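You operate a simulated robot arm through the tools that you are given. There is no shell and no other tool.

You are at the controls of a simulated robot arm. One attempt, no reset.

JOB
Stand the cup in the blue tray, stir it smooth, put it back.
Fine: the stick from the grey pot goes into the yellow pot. Set down upright: clear cup.

It is judged by the outcome, as a careful person would: the job done as asked, and still so three seconds after it is handed in. It fails if anything else is knocked over, pushed out of place, dropped, spilled or broken.

ROBOT AND FRAMES
A 7-joint arm with a two-finger parallel gripper, fixed in place. Base frame: the origin is on the floor under the middle of its stand, x ahead of it, y to its left, z up; the work surface is at about z = 800. Units: mm, rad, N and s.
With the tool pointing down near the work surface it reaches from about 240 to 680 mm from the base axis. Its first joint turns from -1.152 to 1.152 rad. Payload 2.4 kg.
The TCP is the grasp point between the finger pads, 30 mm short of the fingertips. In the tool frame z runs along the fingers and y along their closing line. The gripper opens to 94 mm. The fingers are 28 mm wide and 10 mm thick; the gripper's body (50 by 96 mm) begins 55 mm behind the TCP.
Orientation is told as [roll, pitch, yaw] about the base's x, y, z axes, in that order, counted from this pose: with the fingers straight down and closing along the base's y, the tool's x points along the base's -x, its y along +y and its z along -z.

CONTROLS
- The arm moves only by the tool play_rows. Its argument "motion" is a list of rows, each an object of numbers (a shift or turn left out is 0, a gripper value left out holds the last): "ax", "ay", "az": the turn, a rotation vector about the tool's x, y, z in rad; "tx", "ty", "tz": the shift along the tool's x, y, z in mm; "grip": the gripper command, from -1 (shut) to 1 (fully open), values between in proportion. In form: [{"ax": .., "ay": .., "az": .., "tx": .., "ty": .., "tz": .., "grip": ..}, ...]. A call has 1 to 20 rows; each row shifts and turns the commanded pose from where the row before left it, along the tool's axes as they then stand. Each row takes 0.2 s and may step no farther than 50 mm and 0.15 rad from the row before; otherwise, or with a gripper value out of range, the whole call is refused. Where a pose cannot be reached the arm comes as near as it can. A force on the tool above 40 N (or 10 N above the force at the start of the call, whichever is more), or a blocked arm, ends the call early, and 0.2 s more pass. The fingers move at their own pace (about 153 mm/s each) and stop on an object; they squeeze with about 31 N. The grip force told is the motor's: it shows also when the fingers shut on nothing. Time passes only in rows, and 0.2 s behind the last, so rows that do not move let the fingers close. The reply holds the time, the measured pose of the TCP, the force on the tool along the base axes, the opening and the grip force, in the units named above and with some noise, with the torque about the TCP (base axes, N m) and any sound that the robot's microphone picked up.
- Cameras (640 x 400 px; columns grow to the right, rows downward): "scene" is fixed at [36.1, 490, 1423.2]; the picture's right is [-0.66, -0.75, 0.00], its down [-0.58, 0.50, -0.64] and it looks along [0.49, -0.42, -0.77] (base axes); focal length 214 px, centre (320, 200). "wrist" rides on the gripper at [76, 14, -102] in the tool frame; the picture's right is [-0.18, 0.98, 0.00], its down [-0.75, -0.14, -0.64] and it looks along [-0.63, -0.12, 0.77] (tool axes); focal length 243 px, centre (320, 200). There is no depth. A picture from a camera that has moved, and an enlarged one, comes with that camera's place and axes in the base frame and with its lens.
- camera(camera): a new picture of that camera. No time passes.
- close_up(camera, box): a new picture of the part [left, top, right, bottom] of that camera's present view, enlarged. No time passes.
- finish_job(): hands the job in; it is judged then, once.

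Nothing tells you positions but the pictures and the camera data. Unless the task says otherwise, let go and move clear before handing in.

The tools are called after "Emit:" by a JSON object that holds its "op" and its "data". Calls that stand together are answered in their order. play_rows: Moves the arm, as the interface text tells. Its arguments: {"type":"object","properties":{"motion":{"type":"array","items":{"type":"object","properties":{"ax":{"type":"number"},"ay":{"type":"number"},"az":{"type":"number"},"tx":{"type":"number"},"ty":{"type":"number"},"tz":{"type":"number"},"grip":{"type":"number"}}}}},"required":["motion"]} The other tools are called the same way: camera (camera) takes a picture; close_up (camera, box) takes an enlarged picture of a part of a camera's view; finish_job () hands the job in.

At the start:

```text
time_s: 0.0
tool_pos: [257.7, 237.9, 1203.1]
tool_rot: [-0.001, 0.0, 0.001]
contact_force: [0.6, -0.9, 0.8]
torque: [-0.01, 0.02, 0.0]
grip_width: 93.8
gripper_force: 0.0
```

scene: 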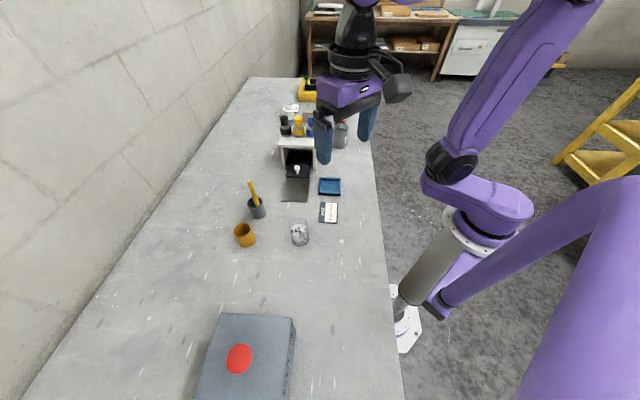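
wrist: 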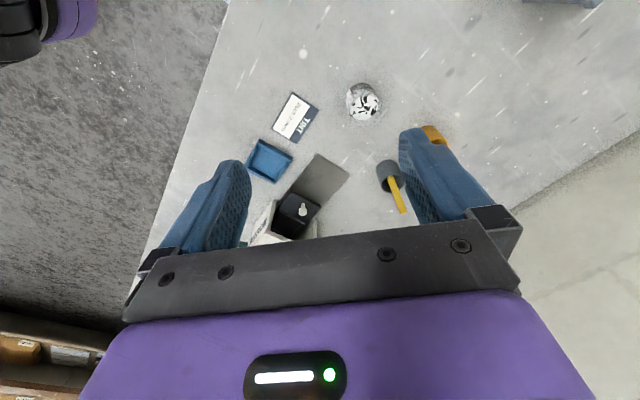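

I see a bench with a clear cup, a grey pot holding a yellow stick, a yellow pot, a blue tray, a card and a machine of some kind. I'll look closer before moving.

Emit:
{"op": "close_up", "data": {"camera": "scene", "box": [220, 160, 380, 260]}}

Emit:
{"op": "close_up", "data": {"camera": "scene", "box": [260, 80, 380, 155]}}

Emit:
{"op": "close_up", "data": {"camera": "wrist", "box": [230, 70, 470, 220]}}

Emit:
{"op": "close_up", "data": {"camera": "wrist", "box": [230, 140, 350, 215]}}

Emit:
{"op": "close_up", "data": {"camera": "scene", "box": [180, 290, 340, 390]}}

```text
4.00 times, centred on (300, 210) of scene
camera zoom: at [36.1, 490.0, 1423.2], right [-0.66, -0.75, 0.0], down [-0.58, 0.5, -0.64], along [0.49, -0.42, -0.77], focal length 858 px, centre (400, 160)
```

zoom: 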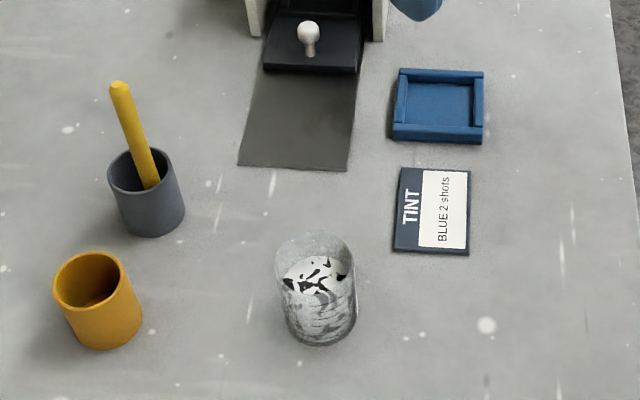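

```text
5.33 times, centred on (320, 118) of scene
camera zoom: at [36.1, 490.0, 1423.2], right [-0.66, -0.75, 0.0], down [-0.58, 0.5, -0.64], along [0.49, -0.42, -0.77], focal length 1144 px, centre (320, 640)
```

zoom: 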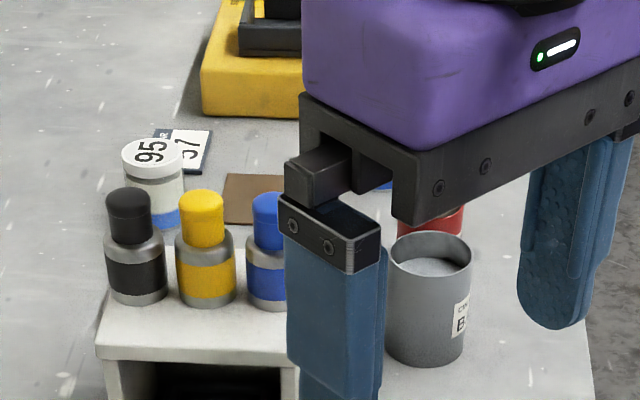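

```text
2.67 times, centred on (350, 145) of wrist
camera zoom: at [182.8, 253.3, 1305.5], right [0.18, 0.98, 0.0], down [0.75, -0.14, 0.64], along [0.63, -0.12, -0.77], focal length 647 px, centre (240, 347)
```

zoom: 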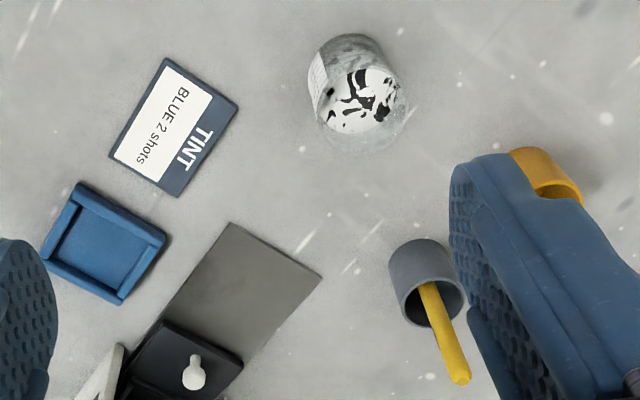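

```text
5.33 times, centred on (290, 178) of wrist
camera zoom: at [182.8, 253.3, 1305.5], right [0.18, 0.98, 0.0], down [0.75, -0.14, 0.64], along [0.63, -0.12, -0.77], focal length 1294 px, centre (480, 320)
```

zoom: 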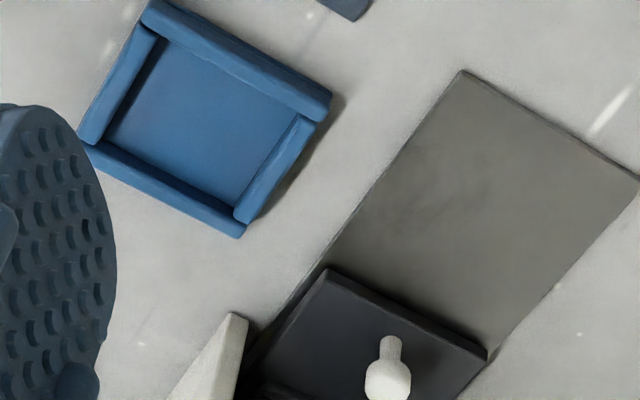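

```text
4.00 times, centred on (260, 340) of scene
camera zoom: at [36.1, 490.0, 1423.2], right [-0.66, -0.75, 0.0], down [-0.58, 0.5, -0.64], along [0.49, -0.42, -0.77], focal length 858 px, centre (560, -360)
```

zoom: 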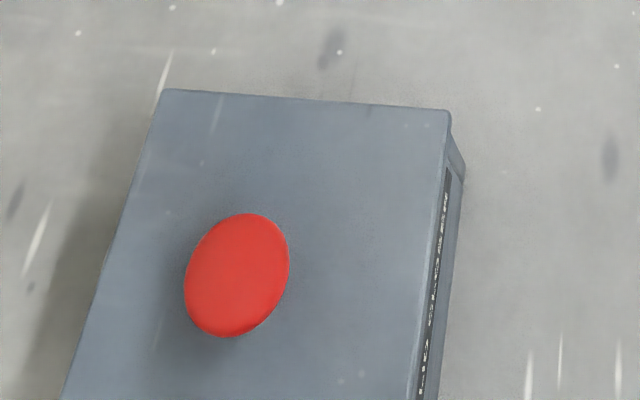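

The clear cup seems to stand near (345, 306), the grey pot near (530, 357), the yellow pot near (460, 441), and the tray near (460, 75), turned about 45°. I'll lower the arm for a better wrist view before touching anything.

Emit:
{"op": "play_rows", "data": {"motion": [{"tz": 40, "grip": 1}, {"tz": 40}, {"tz": 40}, {"tz": 40}, {"tz": 20}]}}

Emit:
{"op": "close_up", "data": {"camera": "scene", "box": [280, 300, 300, 400]}}

Emit:
{"op": "camera", "data": {"camera": "wrist"}}

Emit:
{"op": "camera", "data": {"camera": "scene"}}

```text
time_s: 1.2
tool_pos: [257.5, 238.9, 1020.0]
tool_rot: [-0.001, 0.001, 0.001]
contact_force: [-0.2, 0.3, 0.0]
torque: [-0.03, -0.01, -0.04]
grip_width: 94.2
gripper_force: 0.0
```

```text
4.00 times, centred on (290, 350) of scene
camera zoom: at [36.1, 490.0, 1423.2], right [-0.66, -0.75, 0.0], down [-0.58, 0.5, -0.64], along [0.49, -0.42, -0.77], focal length 858 px, centre (440, -400)
```

zoom: 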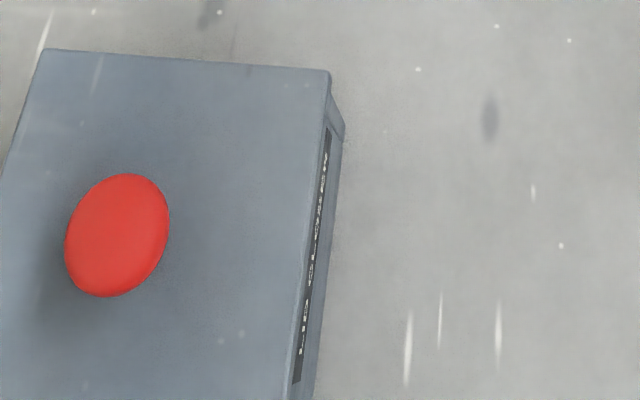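

```text
taken
camera wrist: at [182.2, 252.9, 1124.4], right [0.18, 0.98, 0.0], down [0.75, -0.14, 0.64], along [0.63, -0.12, -0.77], focal length 243 px, centre (320, 200)
```

wrist: 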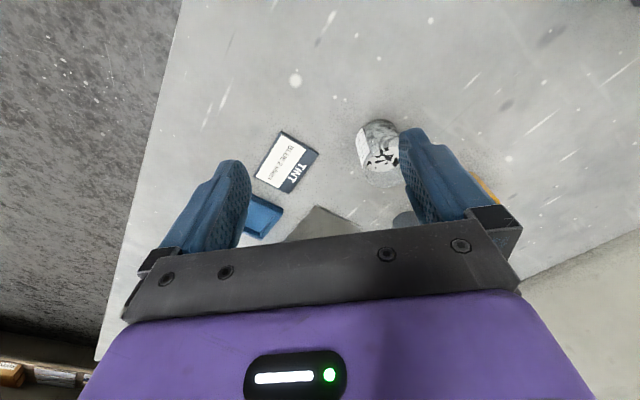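

```text
taken
```

scene: 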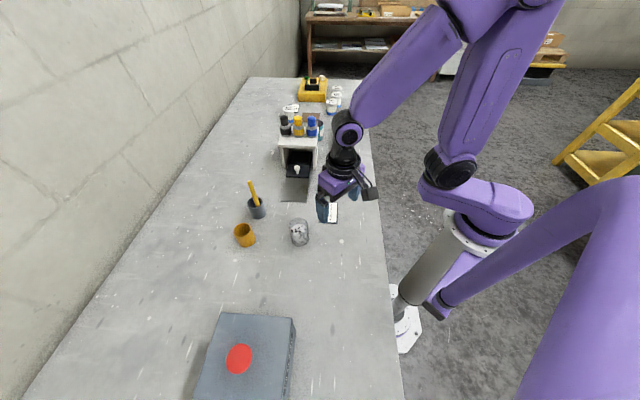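

The cup and tray are in view, and the cup seems to carry a label. I'll zoom in on the cup label, the box text and the tray to get dimensions.

Emit:
{"op": "close_up", "data": {"camera": "wrist", "box": [340, 105, 420, 185]}}

Emit:
{"op": "close_up", "data": {"camera": "scene", "box": [280, 315, 304, 400]}}

Emit:
{"op": "close_up", "data": {"camera": "scene", "box": [280, 210, 320, 250]}}

Emit:
{"op": "close_up", "data": {"camera": "scene", "box": [235, 170, 275, 250]}}

Emit:
{"op": "close_up", "data": {"camera": "scene", "box": [275, 85, 345, 205]}}

```text
5.00 times, centred on (380, 145) of wrist
camera zoom: at [182.2, 252.9, 1124.4], right [0.18, 0.98, 0.0], down [0.75, -0.14, 0.64], along [0.63, -0.12, -0.77], focal length 1213 px, centre (20, 475)
```

zoom: 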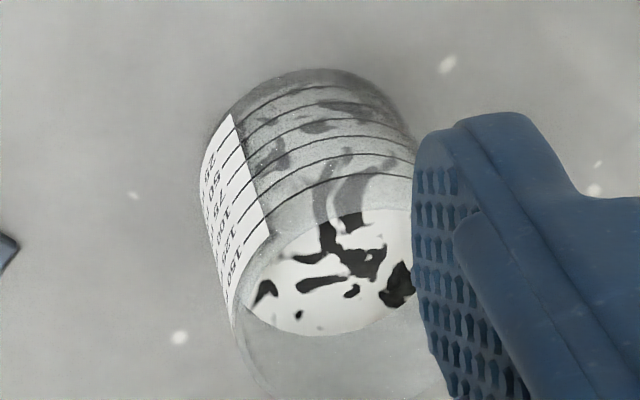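

```text
4.71 times, centred on (292, 358) of scene
camera zoom: at [36.1, 490.0, 1423.2], right [-0.66, -0.75, 0.0], down [-0.58, 0.5, -0.64], along [0.49, -0.42, -0.77], focal length 1009 px, centre (452, -541)
```

zoom: 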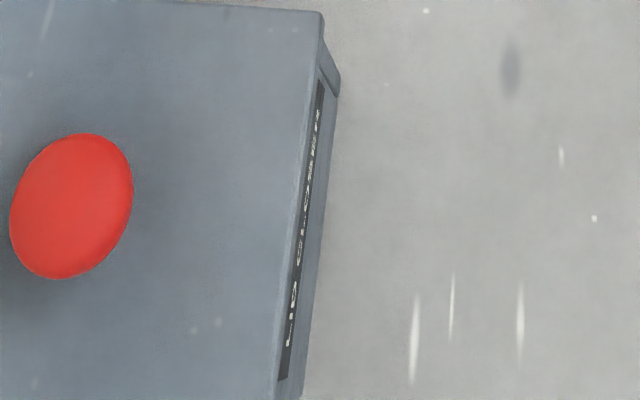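

```text
10.00 times, centred on (300, 230) of scene
camera zoom: at [36.1, 490.0, 1423.2], right [-0.66, -0.75, 0.0], down [-0.58, 0.5, -0.64], along [0.49, -0.42, -0.77], focal length 2145 px, centre (520, -100)
```

zoom: 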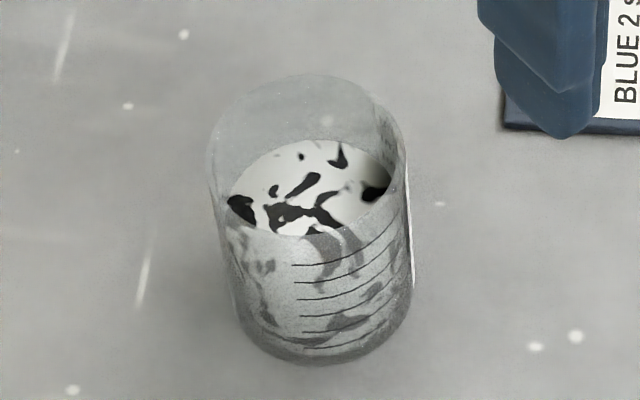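

```text
5.00 times, centred on (255, 210) of scene
camera zoom: at [36.1, 490.0, 1423.2], right [-0.66, -0.75, 0.0], down [-0.58, 0.5, -0.64], along [0.49, -0.42, -0.77], focal length 1072 px, centre (645, 150)
```

zoom: 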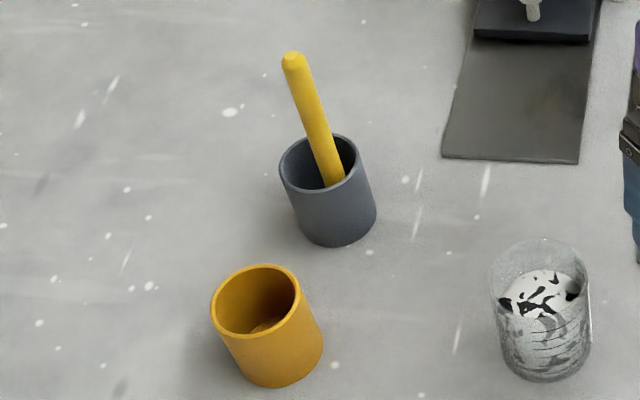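

```text
3.33 times, centred on (310, 145) of scene
camera zoom: at [36.1, 490.0, 1423.2], right [-0.66, -0.75, 0.0], down [-0.58, 0.5, -0.64], along [0.49, -0.42, -0.77], focal length 715 px, centre (353, 383)
```

zoom: 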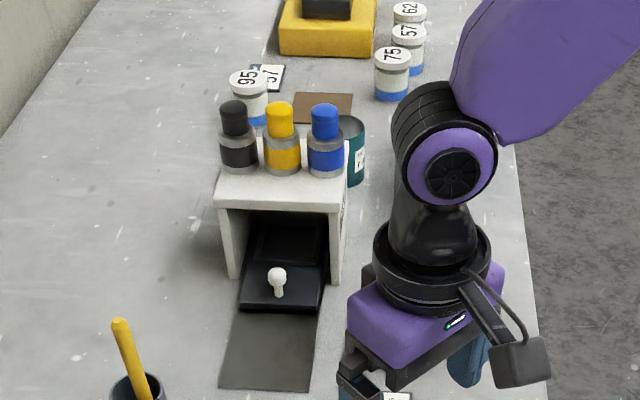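

The cup is about 57 mm wide and 87 mm high, standing at about (347, 307), with paint up to about z = 865. Next I'll move the wrist camera to look at the tray from nearer.

Emit:
{"op": "play_rows", "data": {"motion": [{"ty": -40, "tx": -8}, {"ty": -40, "tx": -8}, {"ty": -40, "tx": -8}, {"ty": -40, "tx": -8}, {}]}}

Emit:
{"op": "camera", "data": {"camera": "wrist"}}

Emit:
{"op": "close_up", "data": {"camera": "wrist", "box": [250, 100, 410, 240]}}

Emit:
{"op": "close_up", "data": {"camera": "scene", "box": [300, 160, 360, 220]}}

```text
time_s: 2.4
tool_pos: [291.9, 74.9, 1024.1]
tool_rot: [0.001, 0.0, 0.0]
contact_force: [0.2, -0.3, -0.2]
torque: [0.03, -0.03, -0.03]
grip_width: 93.8
gripper_force: 0.0
```

```text
taken
camera wrist: at [217.0, 90.2, 1127.0], right [0.18, 0.98, 0.0], down [0.75, -0.14, 0.64], along [0.63, -0.12, -0.77], focal length 243 px, centre (320, 200)
```

wrist: 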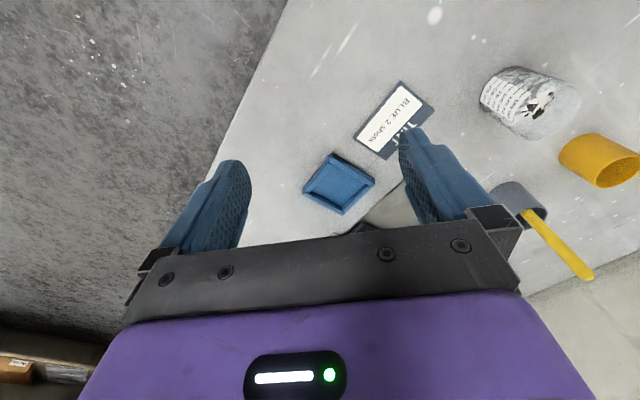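

```text
2.86 times, centred on (330, 170) of wrist
camera zoom: at [217.0, 90.2, 1127.0], right [0.18, 0.98, 0.0], down [0.75, -0.14, 0.64], along [0.63, -0.12, -0.77], focal length 693 px, centre (291, 286)
```

zoom: 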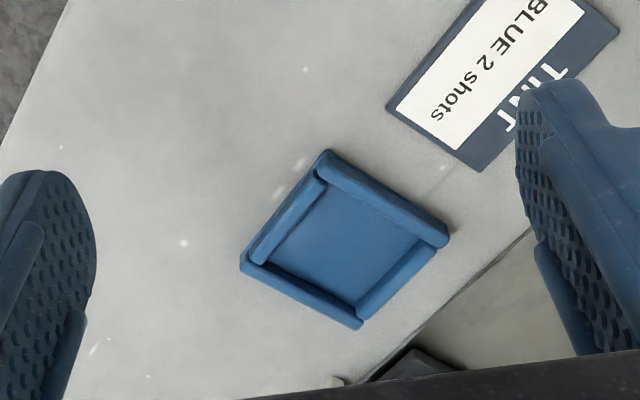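

```text
6.67 times, centred on (330, 190) of scene
camera zoom: at [36.1, 490.0, 1423.2], right [-0.66, -0.75, 0.0], down [-0.58, 0.5, -0.64], along [0.49, -0.42, -0.77], focal length 1430 px, centre (253, 267)
```

zoom: 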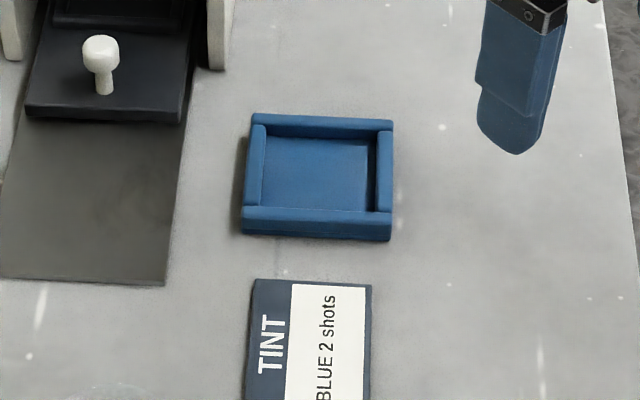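

The tray measures about 85 mm square (inner about 67) with walls about 14 mm high, centred near (454, 75). I'll go above the cup now and check the alignment.

Emit:
{"op": "play_rows", "data": {"motion": [{"ty": 38.7, "tx": -9, "tz": 4}, {"ty": 38.7, "tx": -9, "tz": 4}, {"ty": 38.7, "tx": -9, "tz": 4}, {"ty": 38.7, "tx": -9, "tz": 4}, {"ty": 38.7, "tx": -9, "tz": 4}, {"ty": 38.5, "tx": -9, "tz": 4}, {}, {}]}}

Emit:
{"op": "camera", "data": {"camera": "wrist"}}

Emit:
{"op": "camera", "data": {"camera": "scene"}}

```text
time_s: 4.2
tool_pos: [345.2, 310.2, 999.0]
tool_rot: [-0.002, -0.001, 0.0]
contact_force: [-0.1, -0.9, -0.3]
torque: [0.0, 0.01, -0.02]
grip_width: 93.8
gripper_force: 0.1
```

```text
taken
camera wrist: at [269.9, 325.4, 1100.8], right [0.18, 0.98, 0.0], down [0.75, -0.14, 0.64], along [0.63, -0.12, -0.77], focal length 243 px, centre (320, 200)
```

wrist: 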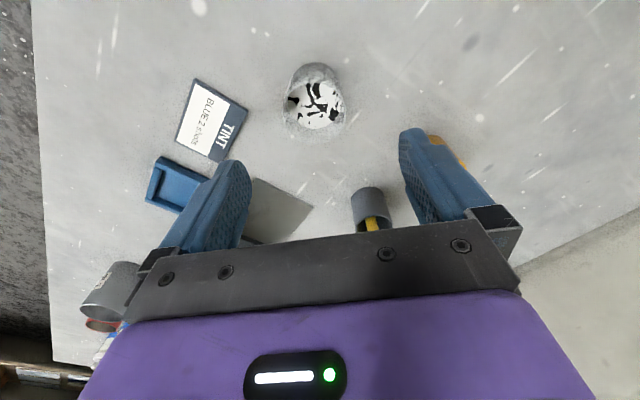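

```text
taken
```

scene: 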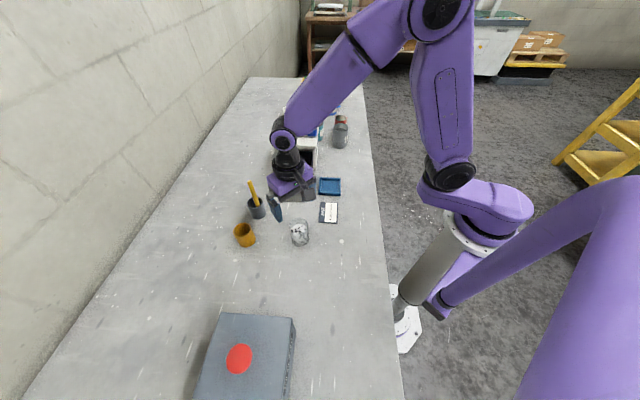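

I'm hovering over the cup at z = 999. I'll zoom in on it to fix its centre before going down.

Emit:
{"op": "close_up", "data": {"camera": "wrist", "box": [270, 50, 370, 150]}}

Emit:
{"op": "close_up", "data": {"camera": "wrist", "box": [340, 120, 480, 240]}}

```text
4.00 times, centred on (320, 100) of wrist
camera zoom: at [269.9, 325.4, 1100.8], right [0.18, 0.98, 0.0], down [0.75, -0.14, 0.64], along [0.63, -0.12, -0.77], focal length 970 px, centre (320, 600)
```

zoom: 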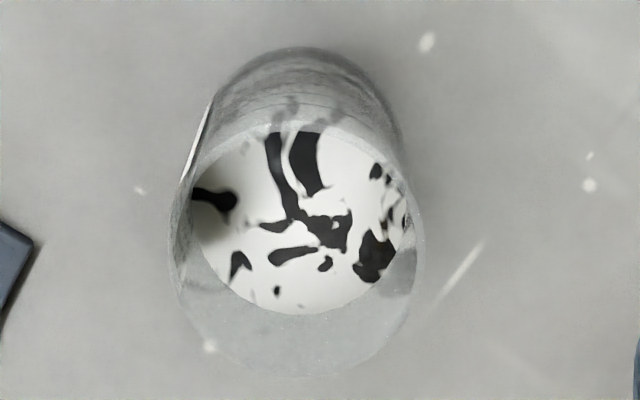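

```text
3.33 times, centred on (410, 180) of wrist
camera zoom: at [269.9, 325.4, 1100.8], right [0.18, 0.98, 0.0], down [0.75, -0.14, 0.64], along [0.63, -0.12, -0.77], focal length 809 px, centre (20, 267)
```

zoom: 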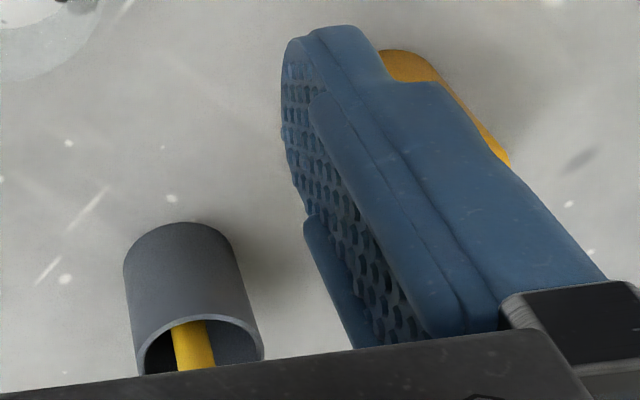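

The cup rim is centred at about (346, 306.7), so I'll shift by 3.4 mm and descend straight to grasp height at z = 850.

Emit:
{"op": "play_rows", "data": {"motion": [{"ty": -3.4, "tx": -0.8, "tz": 30}, {"tz": 30}, {"tz": 30}, {"tz": 30}, {"tz": 20}, {"tz": 9}, {}, {}]}}

Emit:
{"op": "camera", "data": {"camera": "wrist"}}

Emit:
{"op": "close_up", "data": {"camera": "scene", "box": [260, 180, 340, 250]}}

```text
time_s: 6.0
tool_pos: [345.0, 306.6, 848.7]
tool_rot: [0.0, 0.0, -0.001]
contact_force: [0.5, 0.3, 0.5]
torque: [0.01, -0.02, -0.03]
grip_width: 94.2
gripper_force: 0.1
```

```text
taken
camera wrist: at [270.1, 321.5, 951.6], right [0.18, 0.98, 0.0], down [0.75, -0.14, 0.64], along [0.63, -0.12, -0.77], focal length 243 px, centre (320, 200)
```

wrist: 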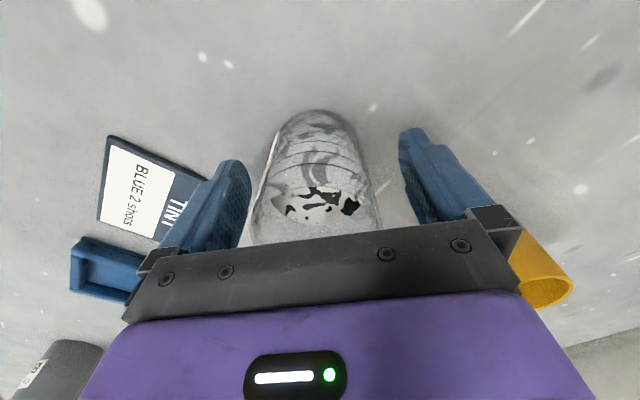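

```text
5.71 times, centred on (300, 215) of scene
camera zoom: at [36.1, 490.0, 1423.2], right [-0.66, -0.75, 0.0], down [-0.58, 0.5, -0.64], along [0.49, -0.42, -0.77], focal length 1226 px, centre (434, 114)
```

zoom: 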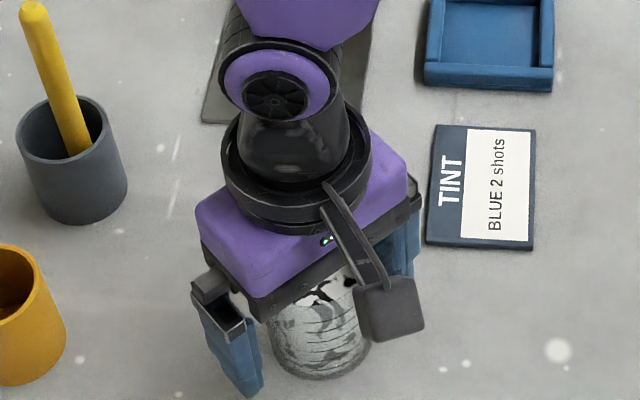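

The fingers straddle the cup evenly. I'll close them gradually on it.

Emit:
{"op": "play_rows", "data": {"motion": [{"grip": 0.4}, {"grip": 0.3}, {"grip": 0.25}, {"grip": 0.2}, {"grip": 0.1}, {"grip": 0.0}, {}, {}]}}

Emit:
{"op": "camera", "data": {"camera": "wrist"}}

```text
time_s: 7.8
tool_pos: [344.9, 305.4, 849.3]
tool_rot: [0.0, 0.001, -0.001]
contact_force: [0.1, -0.1, 1.0]
torque: [-0.02, 0.01, -0.01]
grip_width: 59.2
gripper_force: 30.7
```

```text
taken
camera wrist: at [270.1, 321.5, 951.7], right [0.18, 0.98, 0.0], down [0.75, -0.14, 0.64], along [0.63, -0.12, -0.77], focal length 243 px, centre (320, 200)
```

wrist: 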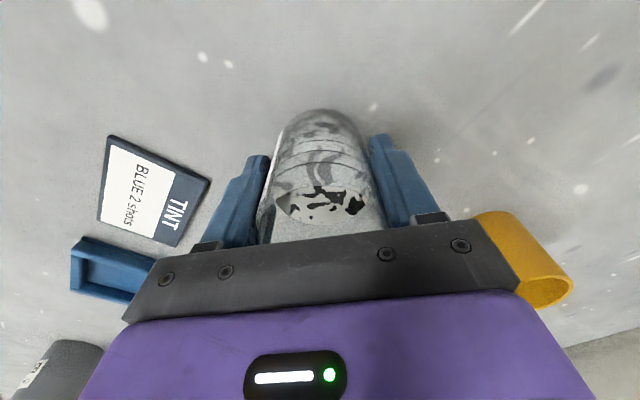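

The cup is gripped at 59 mm. I'll lift it slowly and straight up, then check the hold.

Emit:
{"op": "play_rows", "data": {"motion": [{"tz": -3}, {"tz": -6}, {"tz": -9}, {"tz": -12}, {"tz": -12}, {"tz": -10}, {"tz": -6}, {"tz": -2}, {}, {}]}}

Emit:
{"op": "camera", "data": {"camera": "wrist"}}

Emit:
{"op": "close_up", "data": {"camera": "scene", "box": [260, 180, 340, 250]}}

```text
time_s: 10.0
tool_pos: [344.5, 307.4, 912.0]
tool_rot: [0.0, 0.001, -0.001]
contact_force: [0.3, 0.5, -2.2]
torque: [0.01, 0.01, 0.01]
grip_width: 59.0
gripper_force: 31.3
```

```text
taken
camera wrist: at [269.7, 321.4, 1012.7], right [0.18, 0.98, 0.0], down [0.75, -0.14, 0.64], along [0.63, -0.12, -0.77], focal length 243 px, centre (320, 200)
```

wrist: 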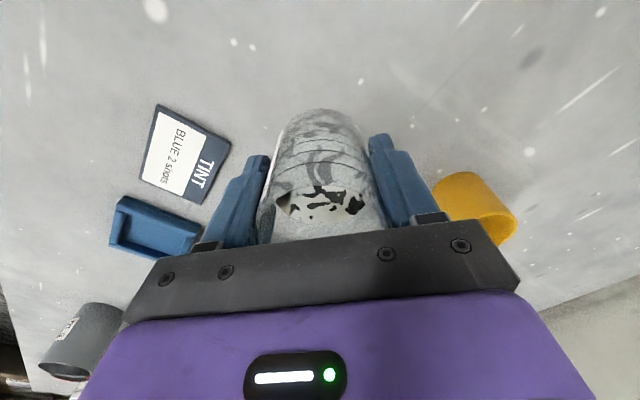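

```text
5.71 times, centred on (300, 215) of scene
camera zoom: at [36.1, 490.0, 1423.1], right [-0.66, -0.75, 0.0], down [-0.58, 0.5, -0.64], along [0.49, -0.42, -0.77], focal length 1226 px, centre (434, 114)
```

zoom: 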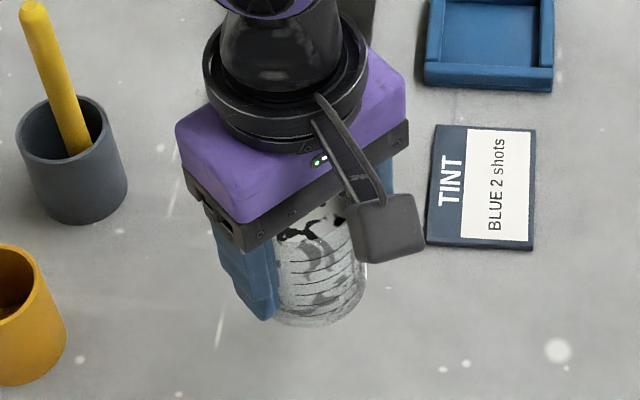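

The cup hangs level, weighing about 2.2 N. I'll carry it smoothly to above the tray.

Emit:
{"op": "play_rows", "data": {"motion": [{"tx": -2.1, "ty": -4.5}, {"tx": -4.2, "ty": -9.1}, {"tx": -6.3, "ty": -13.6}, {"tx": -7.6, "ty": -16.3}, {"tx": -8.4, "ty": -18.1}, {"tx": -8.4, "ty": -18.1}, {"tx": -8.4, "ty": -18.1}, {"tx": -8.4, "ty": -18.1}, {"tx": -8.4, "ty": -18.1}, {"tx": -8.4, "ty": -18.1}, {"tx": -8.4, "ty": -18.1}, {"tx": -7.6, "ty": -16.3}, {"tx": -6.3, "ty": -13.6}, {"tx": -5.1, "ty": -10.9}, {"tx": -4.2, "ty": -9.1}, {"tx": -3.4, "ty": -7.2}, {"tx": -2.0, "ty": -3.5}, {"tx": -0.7, "ty": -1.6}, {}, {}]}}

Emit:
{"op": "camera", "data": {"camera": "wrist"}}

Emit:
{"op": "close_up", "data": {"camera": "scene", "box": [280, 140, 380, 220]}}

```text
time_s: 14.2
tool_pos: [453.5, 75.0, 908.8]
tool_rot: [0.0, 0.0, -0.001]
contact_force: [0.4, 0.7, -1.7]
torque: [0.03, 0.02, -0.01]
grip_width: 59.0
gripper_force: 30.9
```

```text
taken
camera wrist: at [378.4, 89.1, 1011.8], right [0.18, 0.98, 0.0], down [0.75, -0.14, 0.64], along [0.63, -0.12, -0.77], focal length 243 px, centre (320, 200)
```

wrist: 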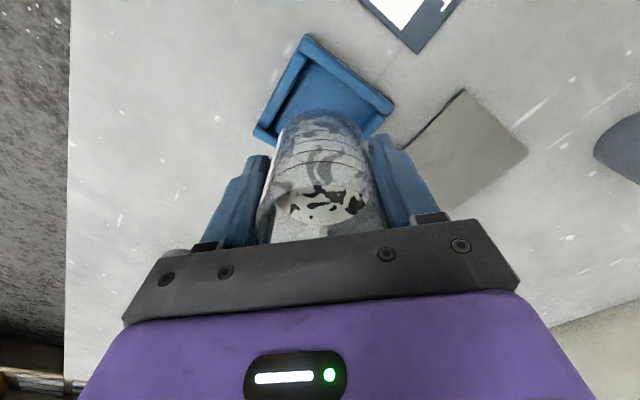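

```text
5.00 times, centred on (330, 180) of scene
camera zoom: at [36.1, 490.0, 1423.2], right [-0.66, -0.75, 0.0], down [-0.58, 0.5, -0.64], along [0.49, -0.42, -0.77], focal length 1072 px, centre (270, 300)
```

zoom: 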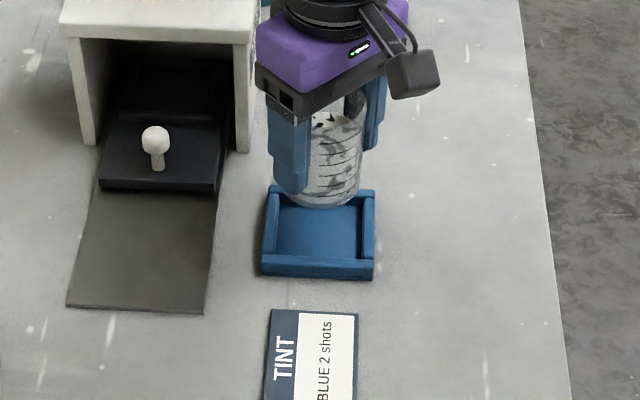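

The cup is above the tray. I'll zoom in on the tray corners to fine-tune before lowering.

Emit:
{"op": "close_up", "data": {"camera": "wrist", "box": [240, 20, 400, 150]}}

```text
3.08 times, centred on (320, 85) of wrist
camera zoom: at [378.4, 89.1, 1011.8], right [0.18, 0.98, 0.0], down [0.75, -0.14, 0.64], along [0.63, -0.12, -0.77], focal length 746 px, centre (320, 554)
```

zoom: 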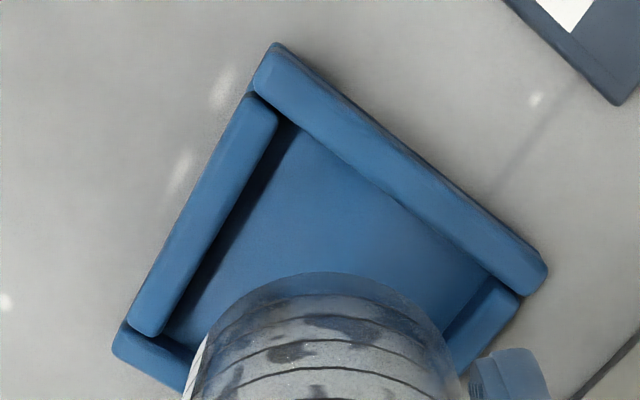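

The tray centre comes out at about (456.5, 75.5), so I'll shift 2 mm in x and lower to just above the tray floor.

Emit:
{"op": "play_rows", "data": {"motion": [{"tx": -2.1, "ty": 0.4, "tz": 4}, {"tz": 8}, {"tz": 10}, {"tz": 10}, {"tz": 8}, {"tz": 5}, {"tz": 3}, {}, {}]}}

Emit:
{"op": "camera", "data": {"camera": "wrist"}}

Emit:
{"op": "close_up", "data": {"camera": "scene", "box": [290, 150, 370, 210]}}

```text
time_s: 16.2
tool_pos: [453.8, 74.6, 863.1]
tool_rot: [-0.001, 0.001, -0.001]
contact_force: [0.8, -1.0, -2.1]
torque: [-0.02, 0.03, -0.05]
grip_width: 59.0
gripper_force: 30.8
```

```text
taken
camera wrist: at [379.6, 89.5, 964.6], right [0.18, 0.98, 0.0], down [0.75, -0.14, 0.64], along [0.63, -0.12, -0.77], focal length 243 px, centre (320, 200)
```

wrist: 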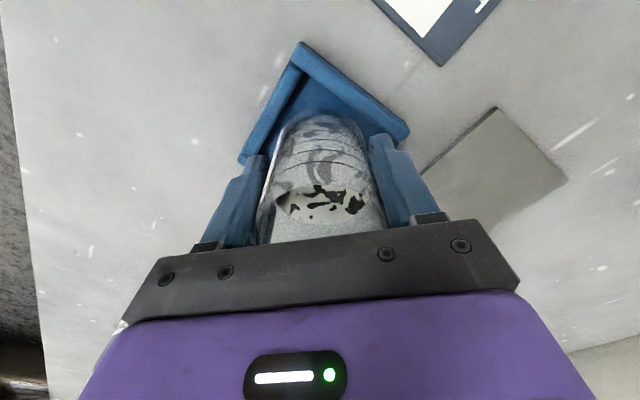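

```text
6.67 times, centred on (330, 180) of scene
camera zoom: at [36.1, 490.0, 1423.2], right [-0.66, -0.75, 0.0], down [-0.58, 0.5, -0.64], along [0.49, -0.42, -0.77], focal length 1430 px, centre (253, 333)
```

zoom: 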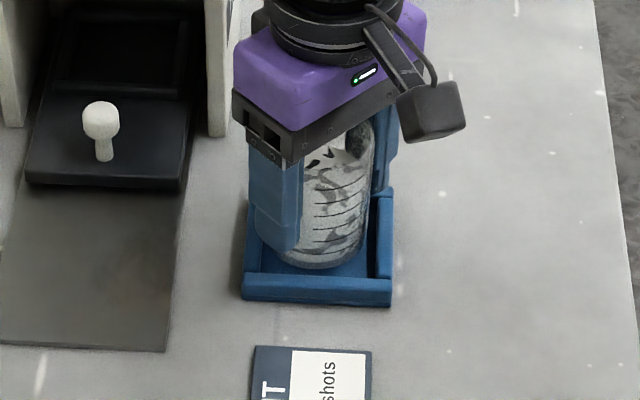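

The cup is just above the tray floor. I'll check its centring in a close view.

Emit:
{"op": "close_up", "data": {"camera": "wrist", "box": [230, 30, 420, 170]}}

Emit:
{"op": "close_up", "data": {"camera": "scene", "box": [310, 168, 350, 200]}}

```text
2.86 times, centred on (325, 100) of wrist
camera zoom: at [379.6, 89.5, 964.6], right [0.18, 0.98, 0.0], down [0.75, -0.14, 0.64], along [0.63, -0.12, -0.77], focal length 693 px, centre (306, 486)
```

zoom: 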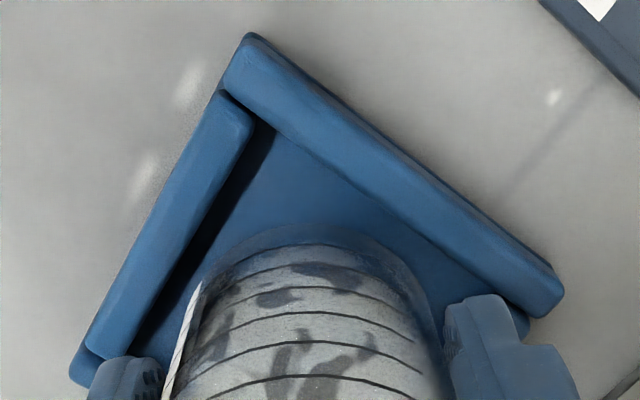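

```text
12.50 times, centred on (330, 184) of scene
camera zoom: at [36.1, 490.0, 1423.2], right [-0.66, -0.75, 0.0], down [-0.58, 0.5, -0.64], along [0.49, -0.42, -0.77], focal length 2681 px, centre (195, 400)
```

zoom: 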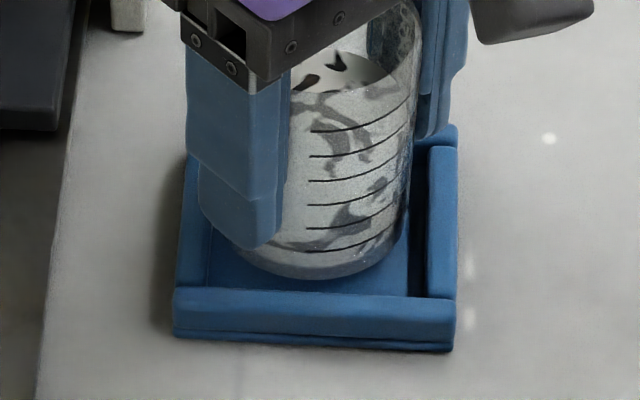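

It looks centred in the tray with about 4 mm to spare on each side. I'll lower in small steps until it touches.

Emit:
{"op": "play_rows", "data": {"motion": [{"tz": 3}, {"tz": 2}, {"tz": 1}, {"tz": 1}, {}]}}

```text
time_s: 17.4
tool_pos: [455.1, 75.2, 855.3]
tool_rot: [0.001, 0.001, 0.001]
contact_force: [-0.2, 0.1, -1.6]
torque: [-0.01, 0.04, 0.02]
grip_width: 58.9
gripper_force: 31.4
```

Emit:
{"op": "play_rows", "data": {"motion": [{"tz": 1}, {"tz": 1}, {}]}}

```text
time_s: 18.2
tool_pos: [456.3, 74.8, 854.3]
tool_rot: [0.0, -0.003, 0.0]
contact_force: [-2.6, 3.0, 23.0]
torque: [0.23, 0.11, 0.04]
grip_width: 58.9
gripper_force: 30.7
```

Contact: the cup is on the tray floor with 23 N of pressing force. I'll ease up slightly before letting go.

Emit:
{"op": "play_rows", "data": {"motion": [{"tz": -0.7}, {}]}}

Emit:
{"op": "camera", "data": {"camera": "wrist"}}

Emit:
{"op": "close_up", "data": {"camera": "scene", "box": [310, 168, 350, 200]}}

```text
time_s: 18.8
tool_pos: [455.8, 73.6, 853.7]
tool_rot: [0.0, -0.002, 0.0]
contact_force: [1.1, 2.6, 14.1]
torque: [0.2, -0.07, 0.02]
grip_width: 59.0
gripper_force: 31.2
```

```text
taken
camera wrist: at [380.1, 89.9, 956.1], right [0.18, 0.98, 0.0], down [0.75, -0.14, 0.64], along [0.63, -0.12, -0.77], focal length 243 px, centre (320, 200)
```

wrist: 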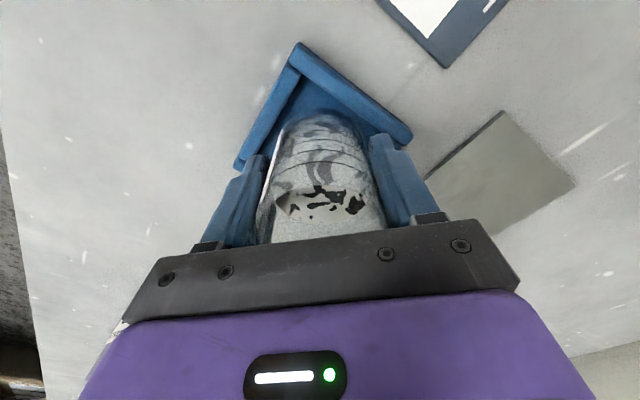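

```text
12.50 times, centred on (330, 184) of scene
camera zoom: at [35.9, 490.0, 1423.2], right [-0.66, -0.75, 0.0], down [-0.58, 0.5, -0.64], along [0.49, -0.42, -0.76], focal length 2681 px, centre (195, 400)
```

zoom: 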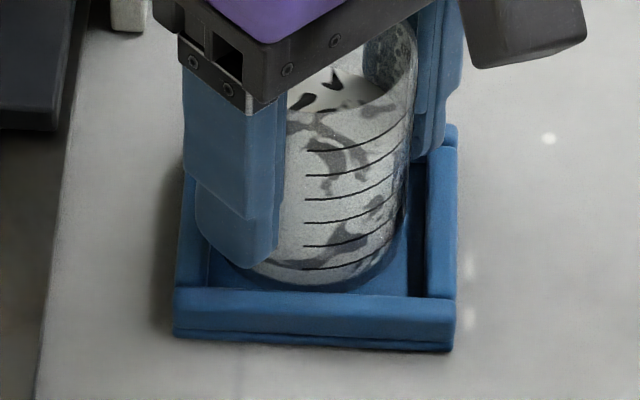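

Emit:
{"op": "play_rows", "data": {"motion": [{"tz": -0.8}, {}, {}]}}

```text
time_s: 19.6
tool_pos: [455.1, 74.0, 854.7]
tool_rot: [-0.001, 0.001, 0.001]
contact_force: [-0.7, 1.1, -1.6]
torque: [0.0, -0.01, -0.03]
grip_width: 58.8
gripper_force: 30.7
```

Emit:
{"op": "play_rows", "data": {"motion": [{"tz": 0.4}, {}, {}]}}

```text
time_s: 20.4
tool_pos: [455.6, 74.4, 853.7]
tool_rot: [0.0, 0.0, 0.0]
contact_force: [0.2, 0.0, -1.5]
torque: [0.02, -0.02, 0.02]
grip_width: 59.1
gripper_force: 31.0
```

Emit:
{"op": "play_rows", "data": {"motion": [{"tz": 0.5}, {}]}}

```text
time_s: 21.0
tool_pos: [455.5, 75.2, 853.9]
tool_rot: [0.0, 0.0, -0.001]
contact_force: [-1.5, -0.8, 4.1]
torque: [-0.03, 0.02, -0.02]
grip_width: 59.0
gripper_force: 31.1
```

The cup is lightly seated at about 4 N. I'll open the fingers gently.

Emit:
{"op": "play_rows", "data": {"motion": [{"grip": 0.28}, {"grip": 0.34}, {"grip": 0.45}, {"grip": 0.7}, {"grip": 1}, {}]}}

Emit:
{"op": "camera", "data": {"camera": "wrist"}}

Emit:
{"op": "close_up", "data": {"camera": "scene", "box": [300, 158, 360, 208]}}

```text
time_s: 22.4
tool_pos: [455.2, 74.8, 854.4]
tool_rot: [0.001, 0.001, 0.0]
contact_force: [-0.1, -0.1, -0.1]
torque: [-0.02, -0.01, -0.01]
grip_width: 93.9
gripper_force: 0.1
```

```text
taken
camera wrist: at [380.4, 89.9, 956.2], right [0.18, 0.98, 0.0], down [0.75, -0.14, 0.64], along [0.63, -0.12, -0.77], focal length 243 px, centre (320, 200)
```

wrist: 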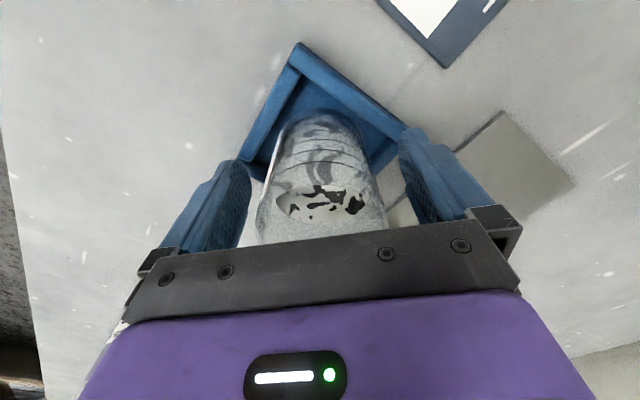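

```text
8.00 times, centred on (330, 183) of scene
camera zoom: at [36.1, 490.0, 1423.2], right [-0.66, -0.75, 0.0], down [-0.58, 0.5, -0.64], along [0.49, -0.42, -0.77], focal length 1716 px, centre (240, 336)
```

zoom: 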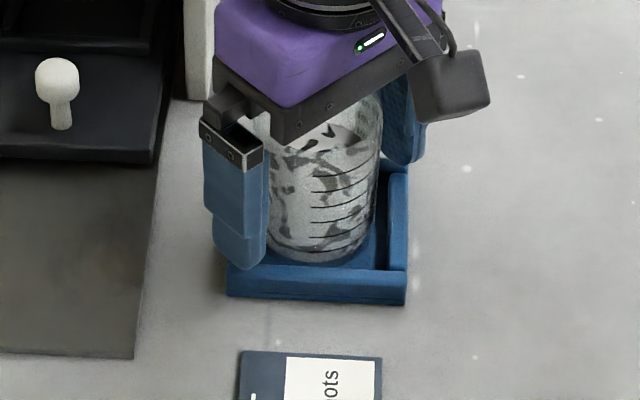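

The cup stands in the tray. I'll back straight up and go over to look at the stick in the grey pot.

Emit:
{"op": "play_rows", "data": {"motion": [{"tz": -15}, {"tz": -30}, {"tz": -45}, {"tz": -45}, {"tz": -45}, {"tz": -45}, {"ty": 38.5, "tx": 3.7}, {"ty": 38.5, "tx": 3.7}, {"ty": 38.5, "tx": 3.7}, {"ty": 38.5, "tx": 3.7}, {"ty": 38.5, "tx": 3.7}, {"ty": 38.5, "tx": 3.7}, {"ty": 38.5, "tx": 3.7}, {}, {}]}}

Emit:
{"op": "camera", "data": {"camera": "wrist"}}

Emit:
{"op": "close_up", "data": {"camera": "scene", "box": [300, 150, 360, 210]}}

Emit:
{"op": "close_up", "data": {"camera": "scene", "box": [230, 170, 290, 250]}}

```text
time_s: 25.6
tool_pos: [427.4, 344.6, 1077.8]
tool_rot: [0.001, 0.001, 0.0]
contact_force: [-0.5, 0.9, 0.6]
torque: [0.02, -0.02, -0.02]
grip_width: 94.0
gripper_force: 0.0
```

```text
taken
camera wrist: at [352.6, 360.7, 1180.1], right [0.18, 0.98, 0.0], down [0.75, -0.14, 0.64], along [0.63, -0.12, -0.77], focal length 243 px, centre (320, 200)
```

wrist: 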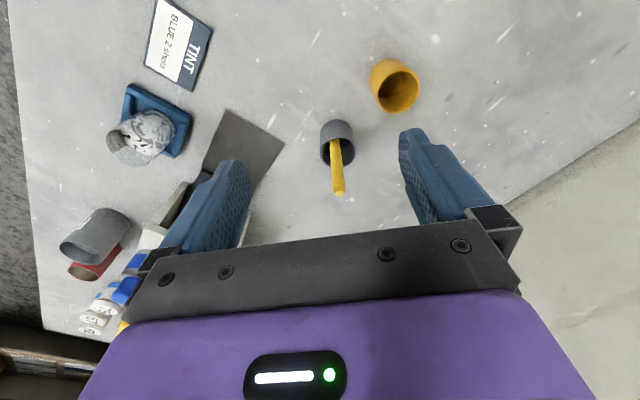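

```text
6.67 times, centred on (330, 180) of scene
camera zoom: at [36.1, 490.0, 1423.2], right [-0.66, -0.75, 0.0], down [-0.58, 0.5, -0.64], along [0.49, -0.42, -0.77], focal length 1430 px, centre (253, 333)
```

zoom: 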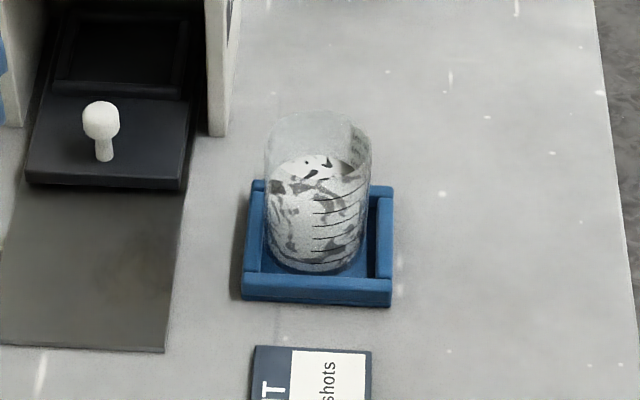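

```text
5.00 times, centred on (260, 210) of scene
camera zoom: at [36.1, 490.0, 1423.2], right [-0.66, -0.75, 0.0], down [-0.58, 0.5, -0.64], along [0.49, -0.42, -0.77], focal length 1072 px, centre (620, 150)
```

zoom: 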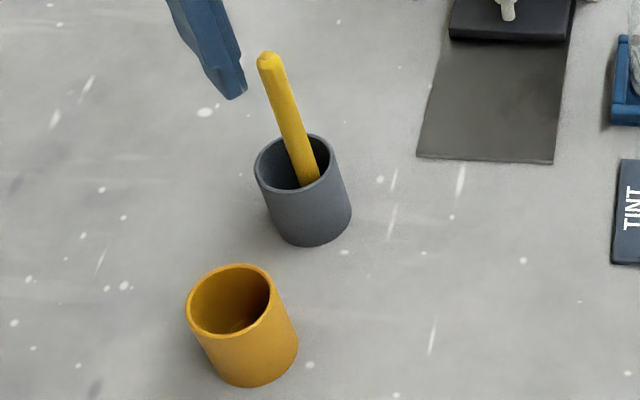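

The cup stands upright inside the tray. Now I'll zoom in on the stick and both pots.

Emit:
{"op": "close_up", "data": {"camera": "wrist", "box": [290, 100, 390, 220]}}

Emit:
{"op": "close_up", "data": {"camera": "wrist", "box": [350, 40, 450, 130]}}

Emit:
{"op": "close_up", "data": {"camera": "scene", "box": [240, 175, 272, 222]}}

Emit:
{"op": "close_up", "data": {"camera": "wrist", "box": [90, 70, 210, 170]}}

```text
3.33 times, centred on (340, 160) of wrist
camera zoom: at [352.6, 360.7, 1180.1], right [0.18, 0.98, 0.0], down [0.75, -0.14, 0.64], along [0.63, -0.12, -0.77], focal length 809 px, centre (253, 333)
```

zoom: 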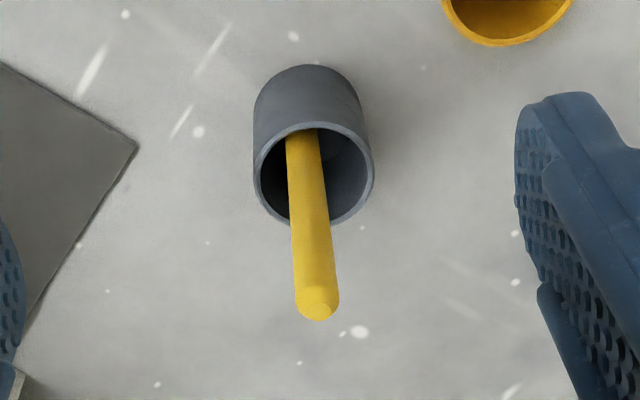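

```text
4.44 times, centred on (400, 85) of wrist
camera zoom: at [352.6, 360.7, 1180.1], right [0.18, 0.98, 0.0], down [0.75, -0.14, 0.64], along [0.63, -0.12, -0.77], focal length 1078 px, centre (-36, 711)
```

zoom: 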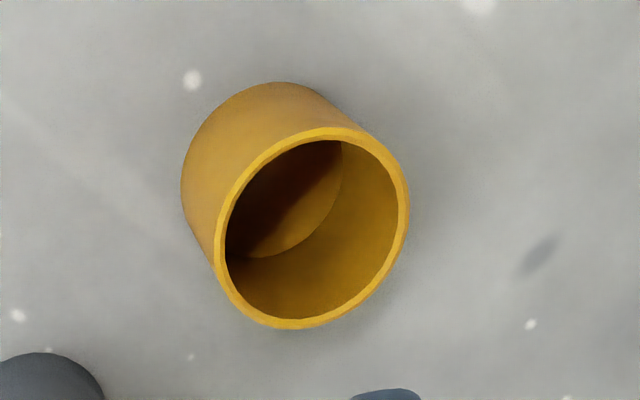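

```text
8.51 times, centred on (256, 198) of scene
camera zoom: at [36.1, 490.0, 1423.2], right [-0.66, -0.75, 0.0], down [-0.58, 0.5, -0.64], along [0.49, -0.42, -0.77], focal length 1825 px, centre (865, 213)
```

zoom: 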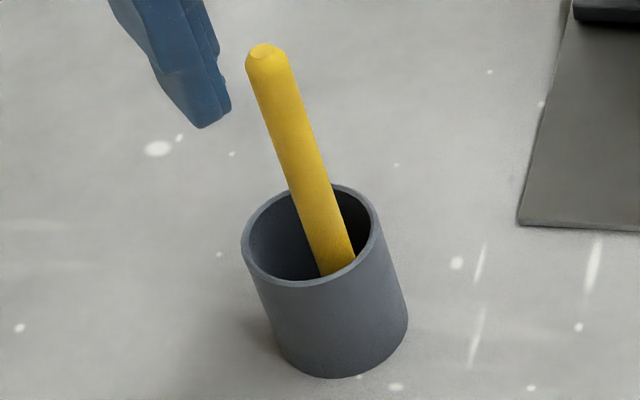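

```text
4.00 times, centred on (150, 120) of wrist
camera zoom: at [352.6, 360.7, 1180.1], right [0.18, 0.98, 0.0], down [0.75, -0.14, 0.64], along [0.63, -0.12, -0.77], focal length 970 px, centre (1000, 520)
```

zoom: 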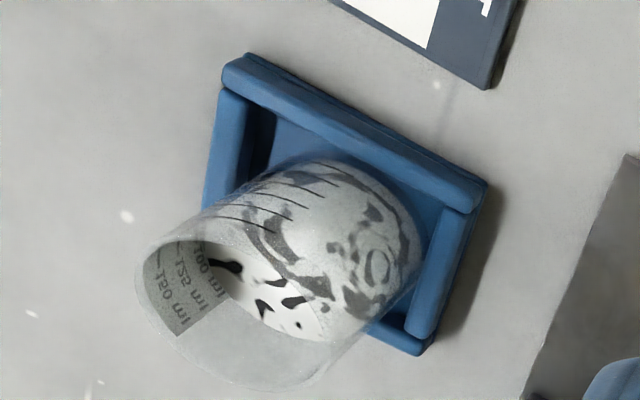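

The stick seems nearly upright, its tip near (512, 352, 976) and leaning slightly toward −x; the grey pot's rim is at about z = 860. I'll turn the tool 90° and look from another side to pin down the tilt.

Emit:
{"op": "play_rows", "data": {"motion": [{"tx": -28, "ty": -28}, {"tx": -28, "ty": -28}, {"tx": -28, "ty": -28}, {"az": -0.1428}, {"az": -0.1428}, {"az": -0.1428}, {"az": -0.1428}, {"az": -0.1428}, {"az": -0.1428}, {"az": -0.1428}, {"az": -0.1428}, {"az": -0.1428}, {"az": -0.1428}, {"az": -0.1428}, {}, {}]}}

Emit:
{"op": "camera", "data": {"camera": "wrist"}}

Emit:
{"op": "camera", "data": {"camera": "scene"}}

```text
time_s: 29.0
tool_pos: [513.7, 260.3, 1077.9]
tool_rot: [-0.001, 0.0, 1.57]
contact_force: [0.5, 0.3, 0.2]
torque: [-0.01, 0.0, 0.0]
grip_width: 93.9
gripper_force: 0.1
```

```text
taken
camera wrist: at [500.4, 185.0, 1180.9], right [-0.98, 0.18, 0.0], down [0.14, 0.75, 0.64], along [0.12, 0.63, -0.77], focal length 243 px, centre (320, 200)
```

wrist: 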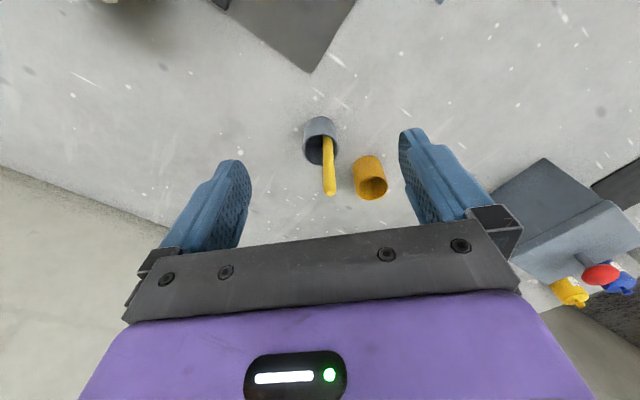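

```text
taken
```

scene: 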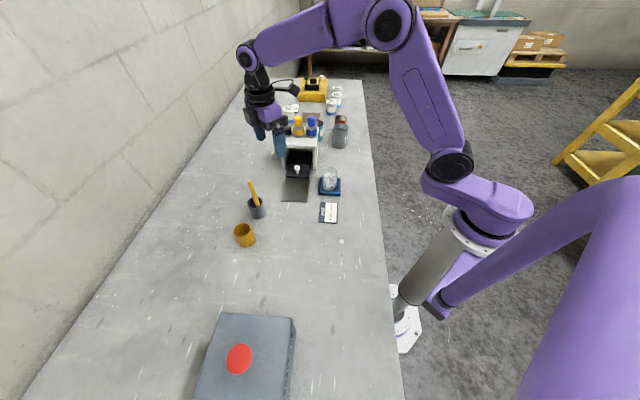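

Emit:
{"op": "close_up", "data": {"camera": "wrist", "box": [280, 100, 400, 220]}}

Emit:
{"op": "close_up", "data": {"camera": "wrist", "box": [300, 110, 350, 160]}}

Emit:
{"op": "close_up", "data": {"camera": "wrist", "box": [500, 150, 640, 310]}}

```text
3.33 times, centred on (340, 160) of wrist
camera zoom: at [500.4, 185.0, 1180.9], right [-0.98, 0.18, 0.0], down [0.14, 0.75, 0.64], along [0.12, 0.63, -0.77], focal length 809 px, centre (253, 333)
```

zoom: 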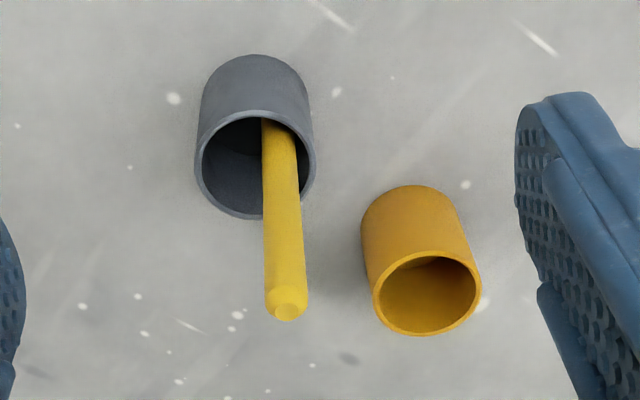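

```text
8.00 times, centred on (325, 135) of wrist
camera zoom: at [500.4, 185.0, 1180.9], right [-0.98, 0.18, 0.0], down [0.14, 0.75, 0.64], along [0.12, 0.63, -0.77], focal length 1941 px, centre (280, 720)
```

zoom: 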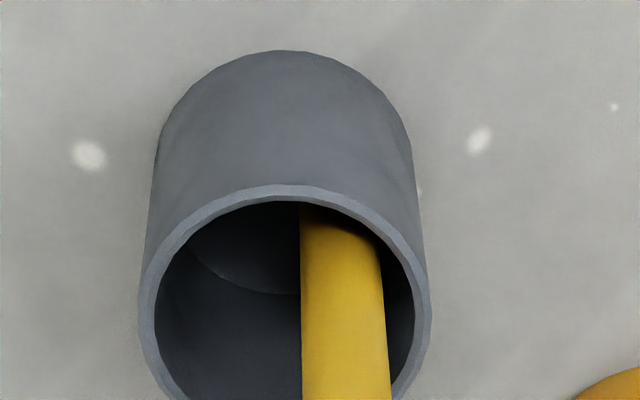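

```text
2.50 times, centred on (570, 230) of wrist
camera zoom: at [500.4, 185.0, 1180.9], right [-0.98, 0.18, 0.0], down [0.14, 0.75, 0.64], along [0.12, 0.63, -0.77], focal length 606 px, centre (-305, 125)
```

zoom: 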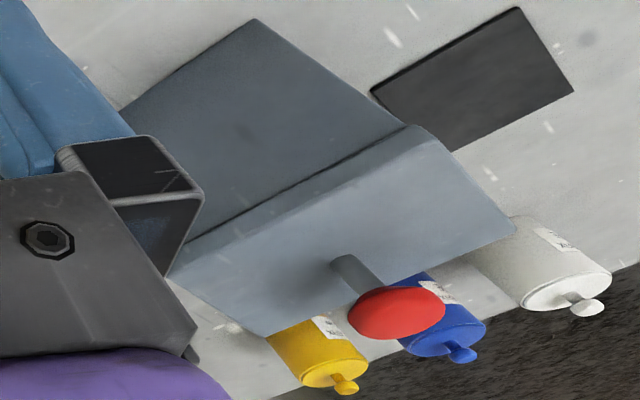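

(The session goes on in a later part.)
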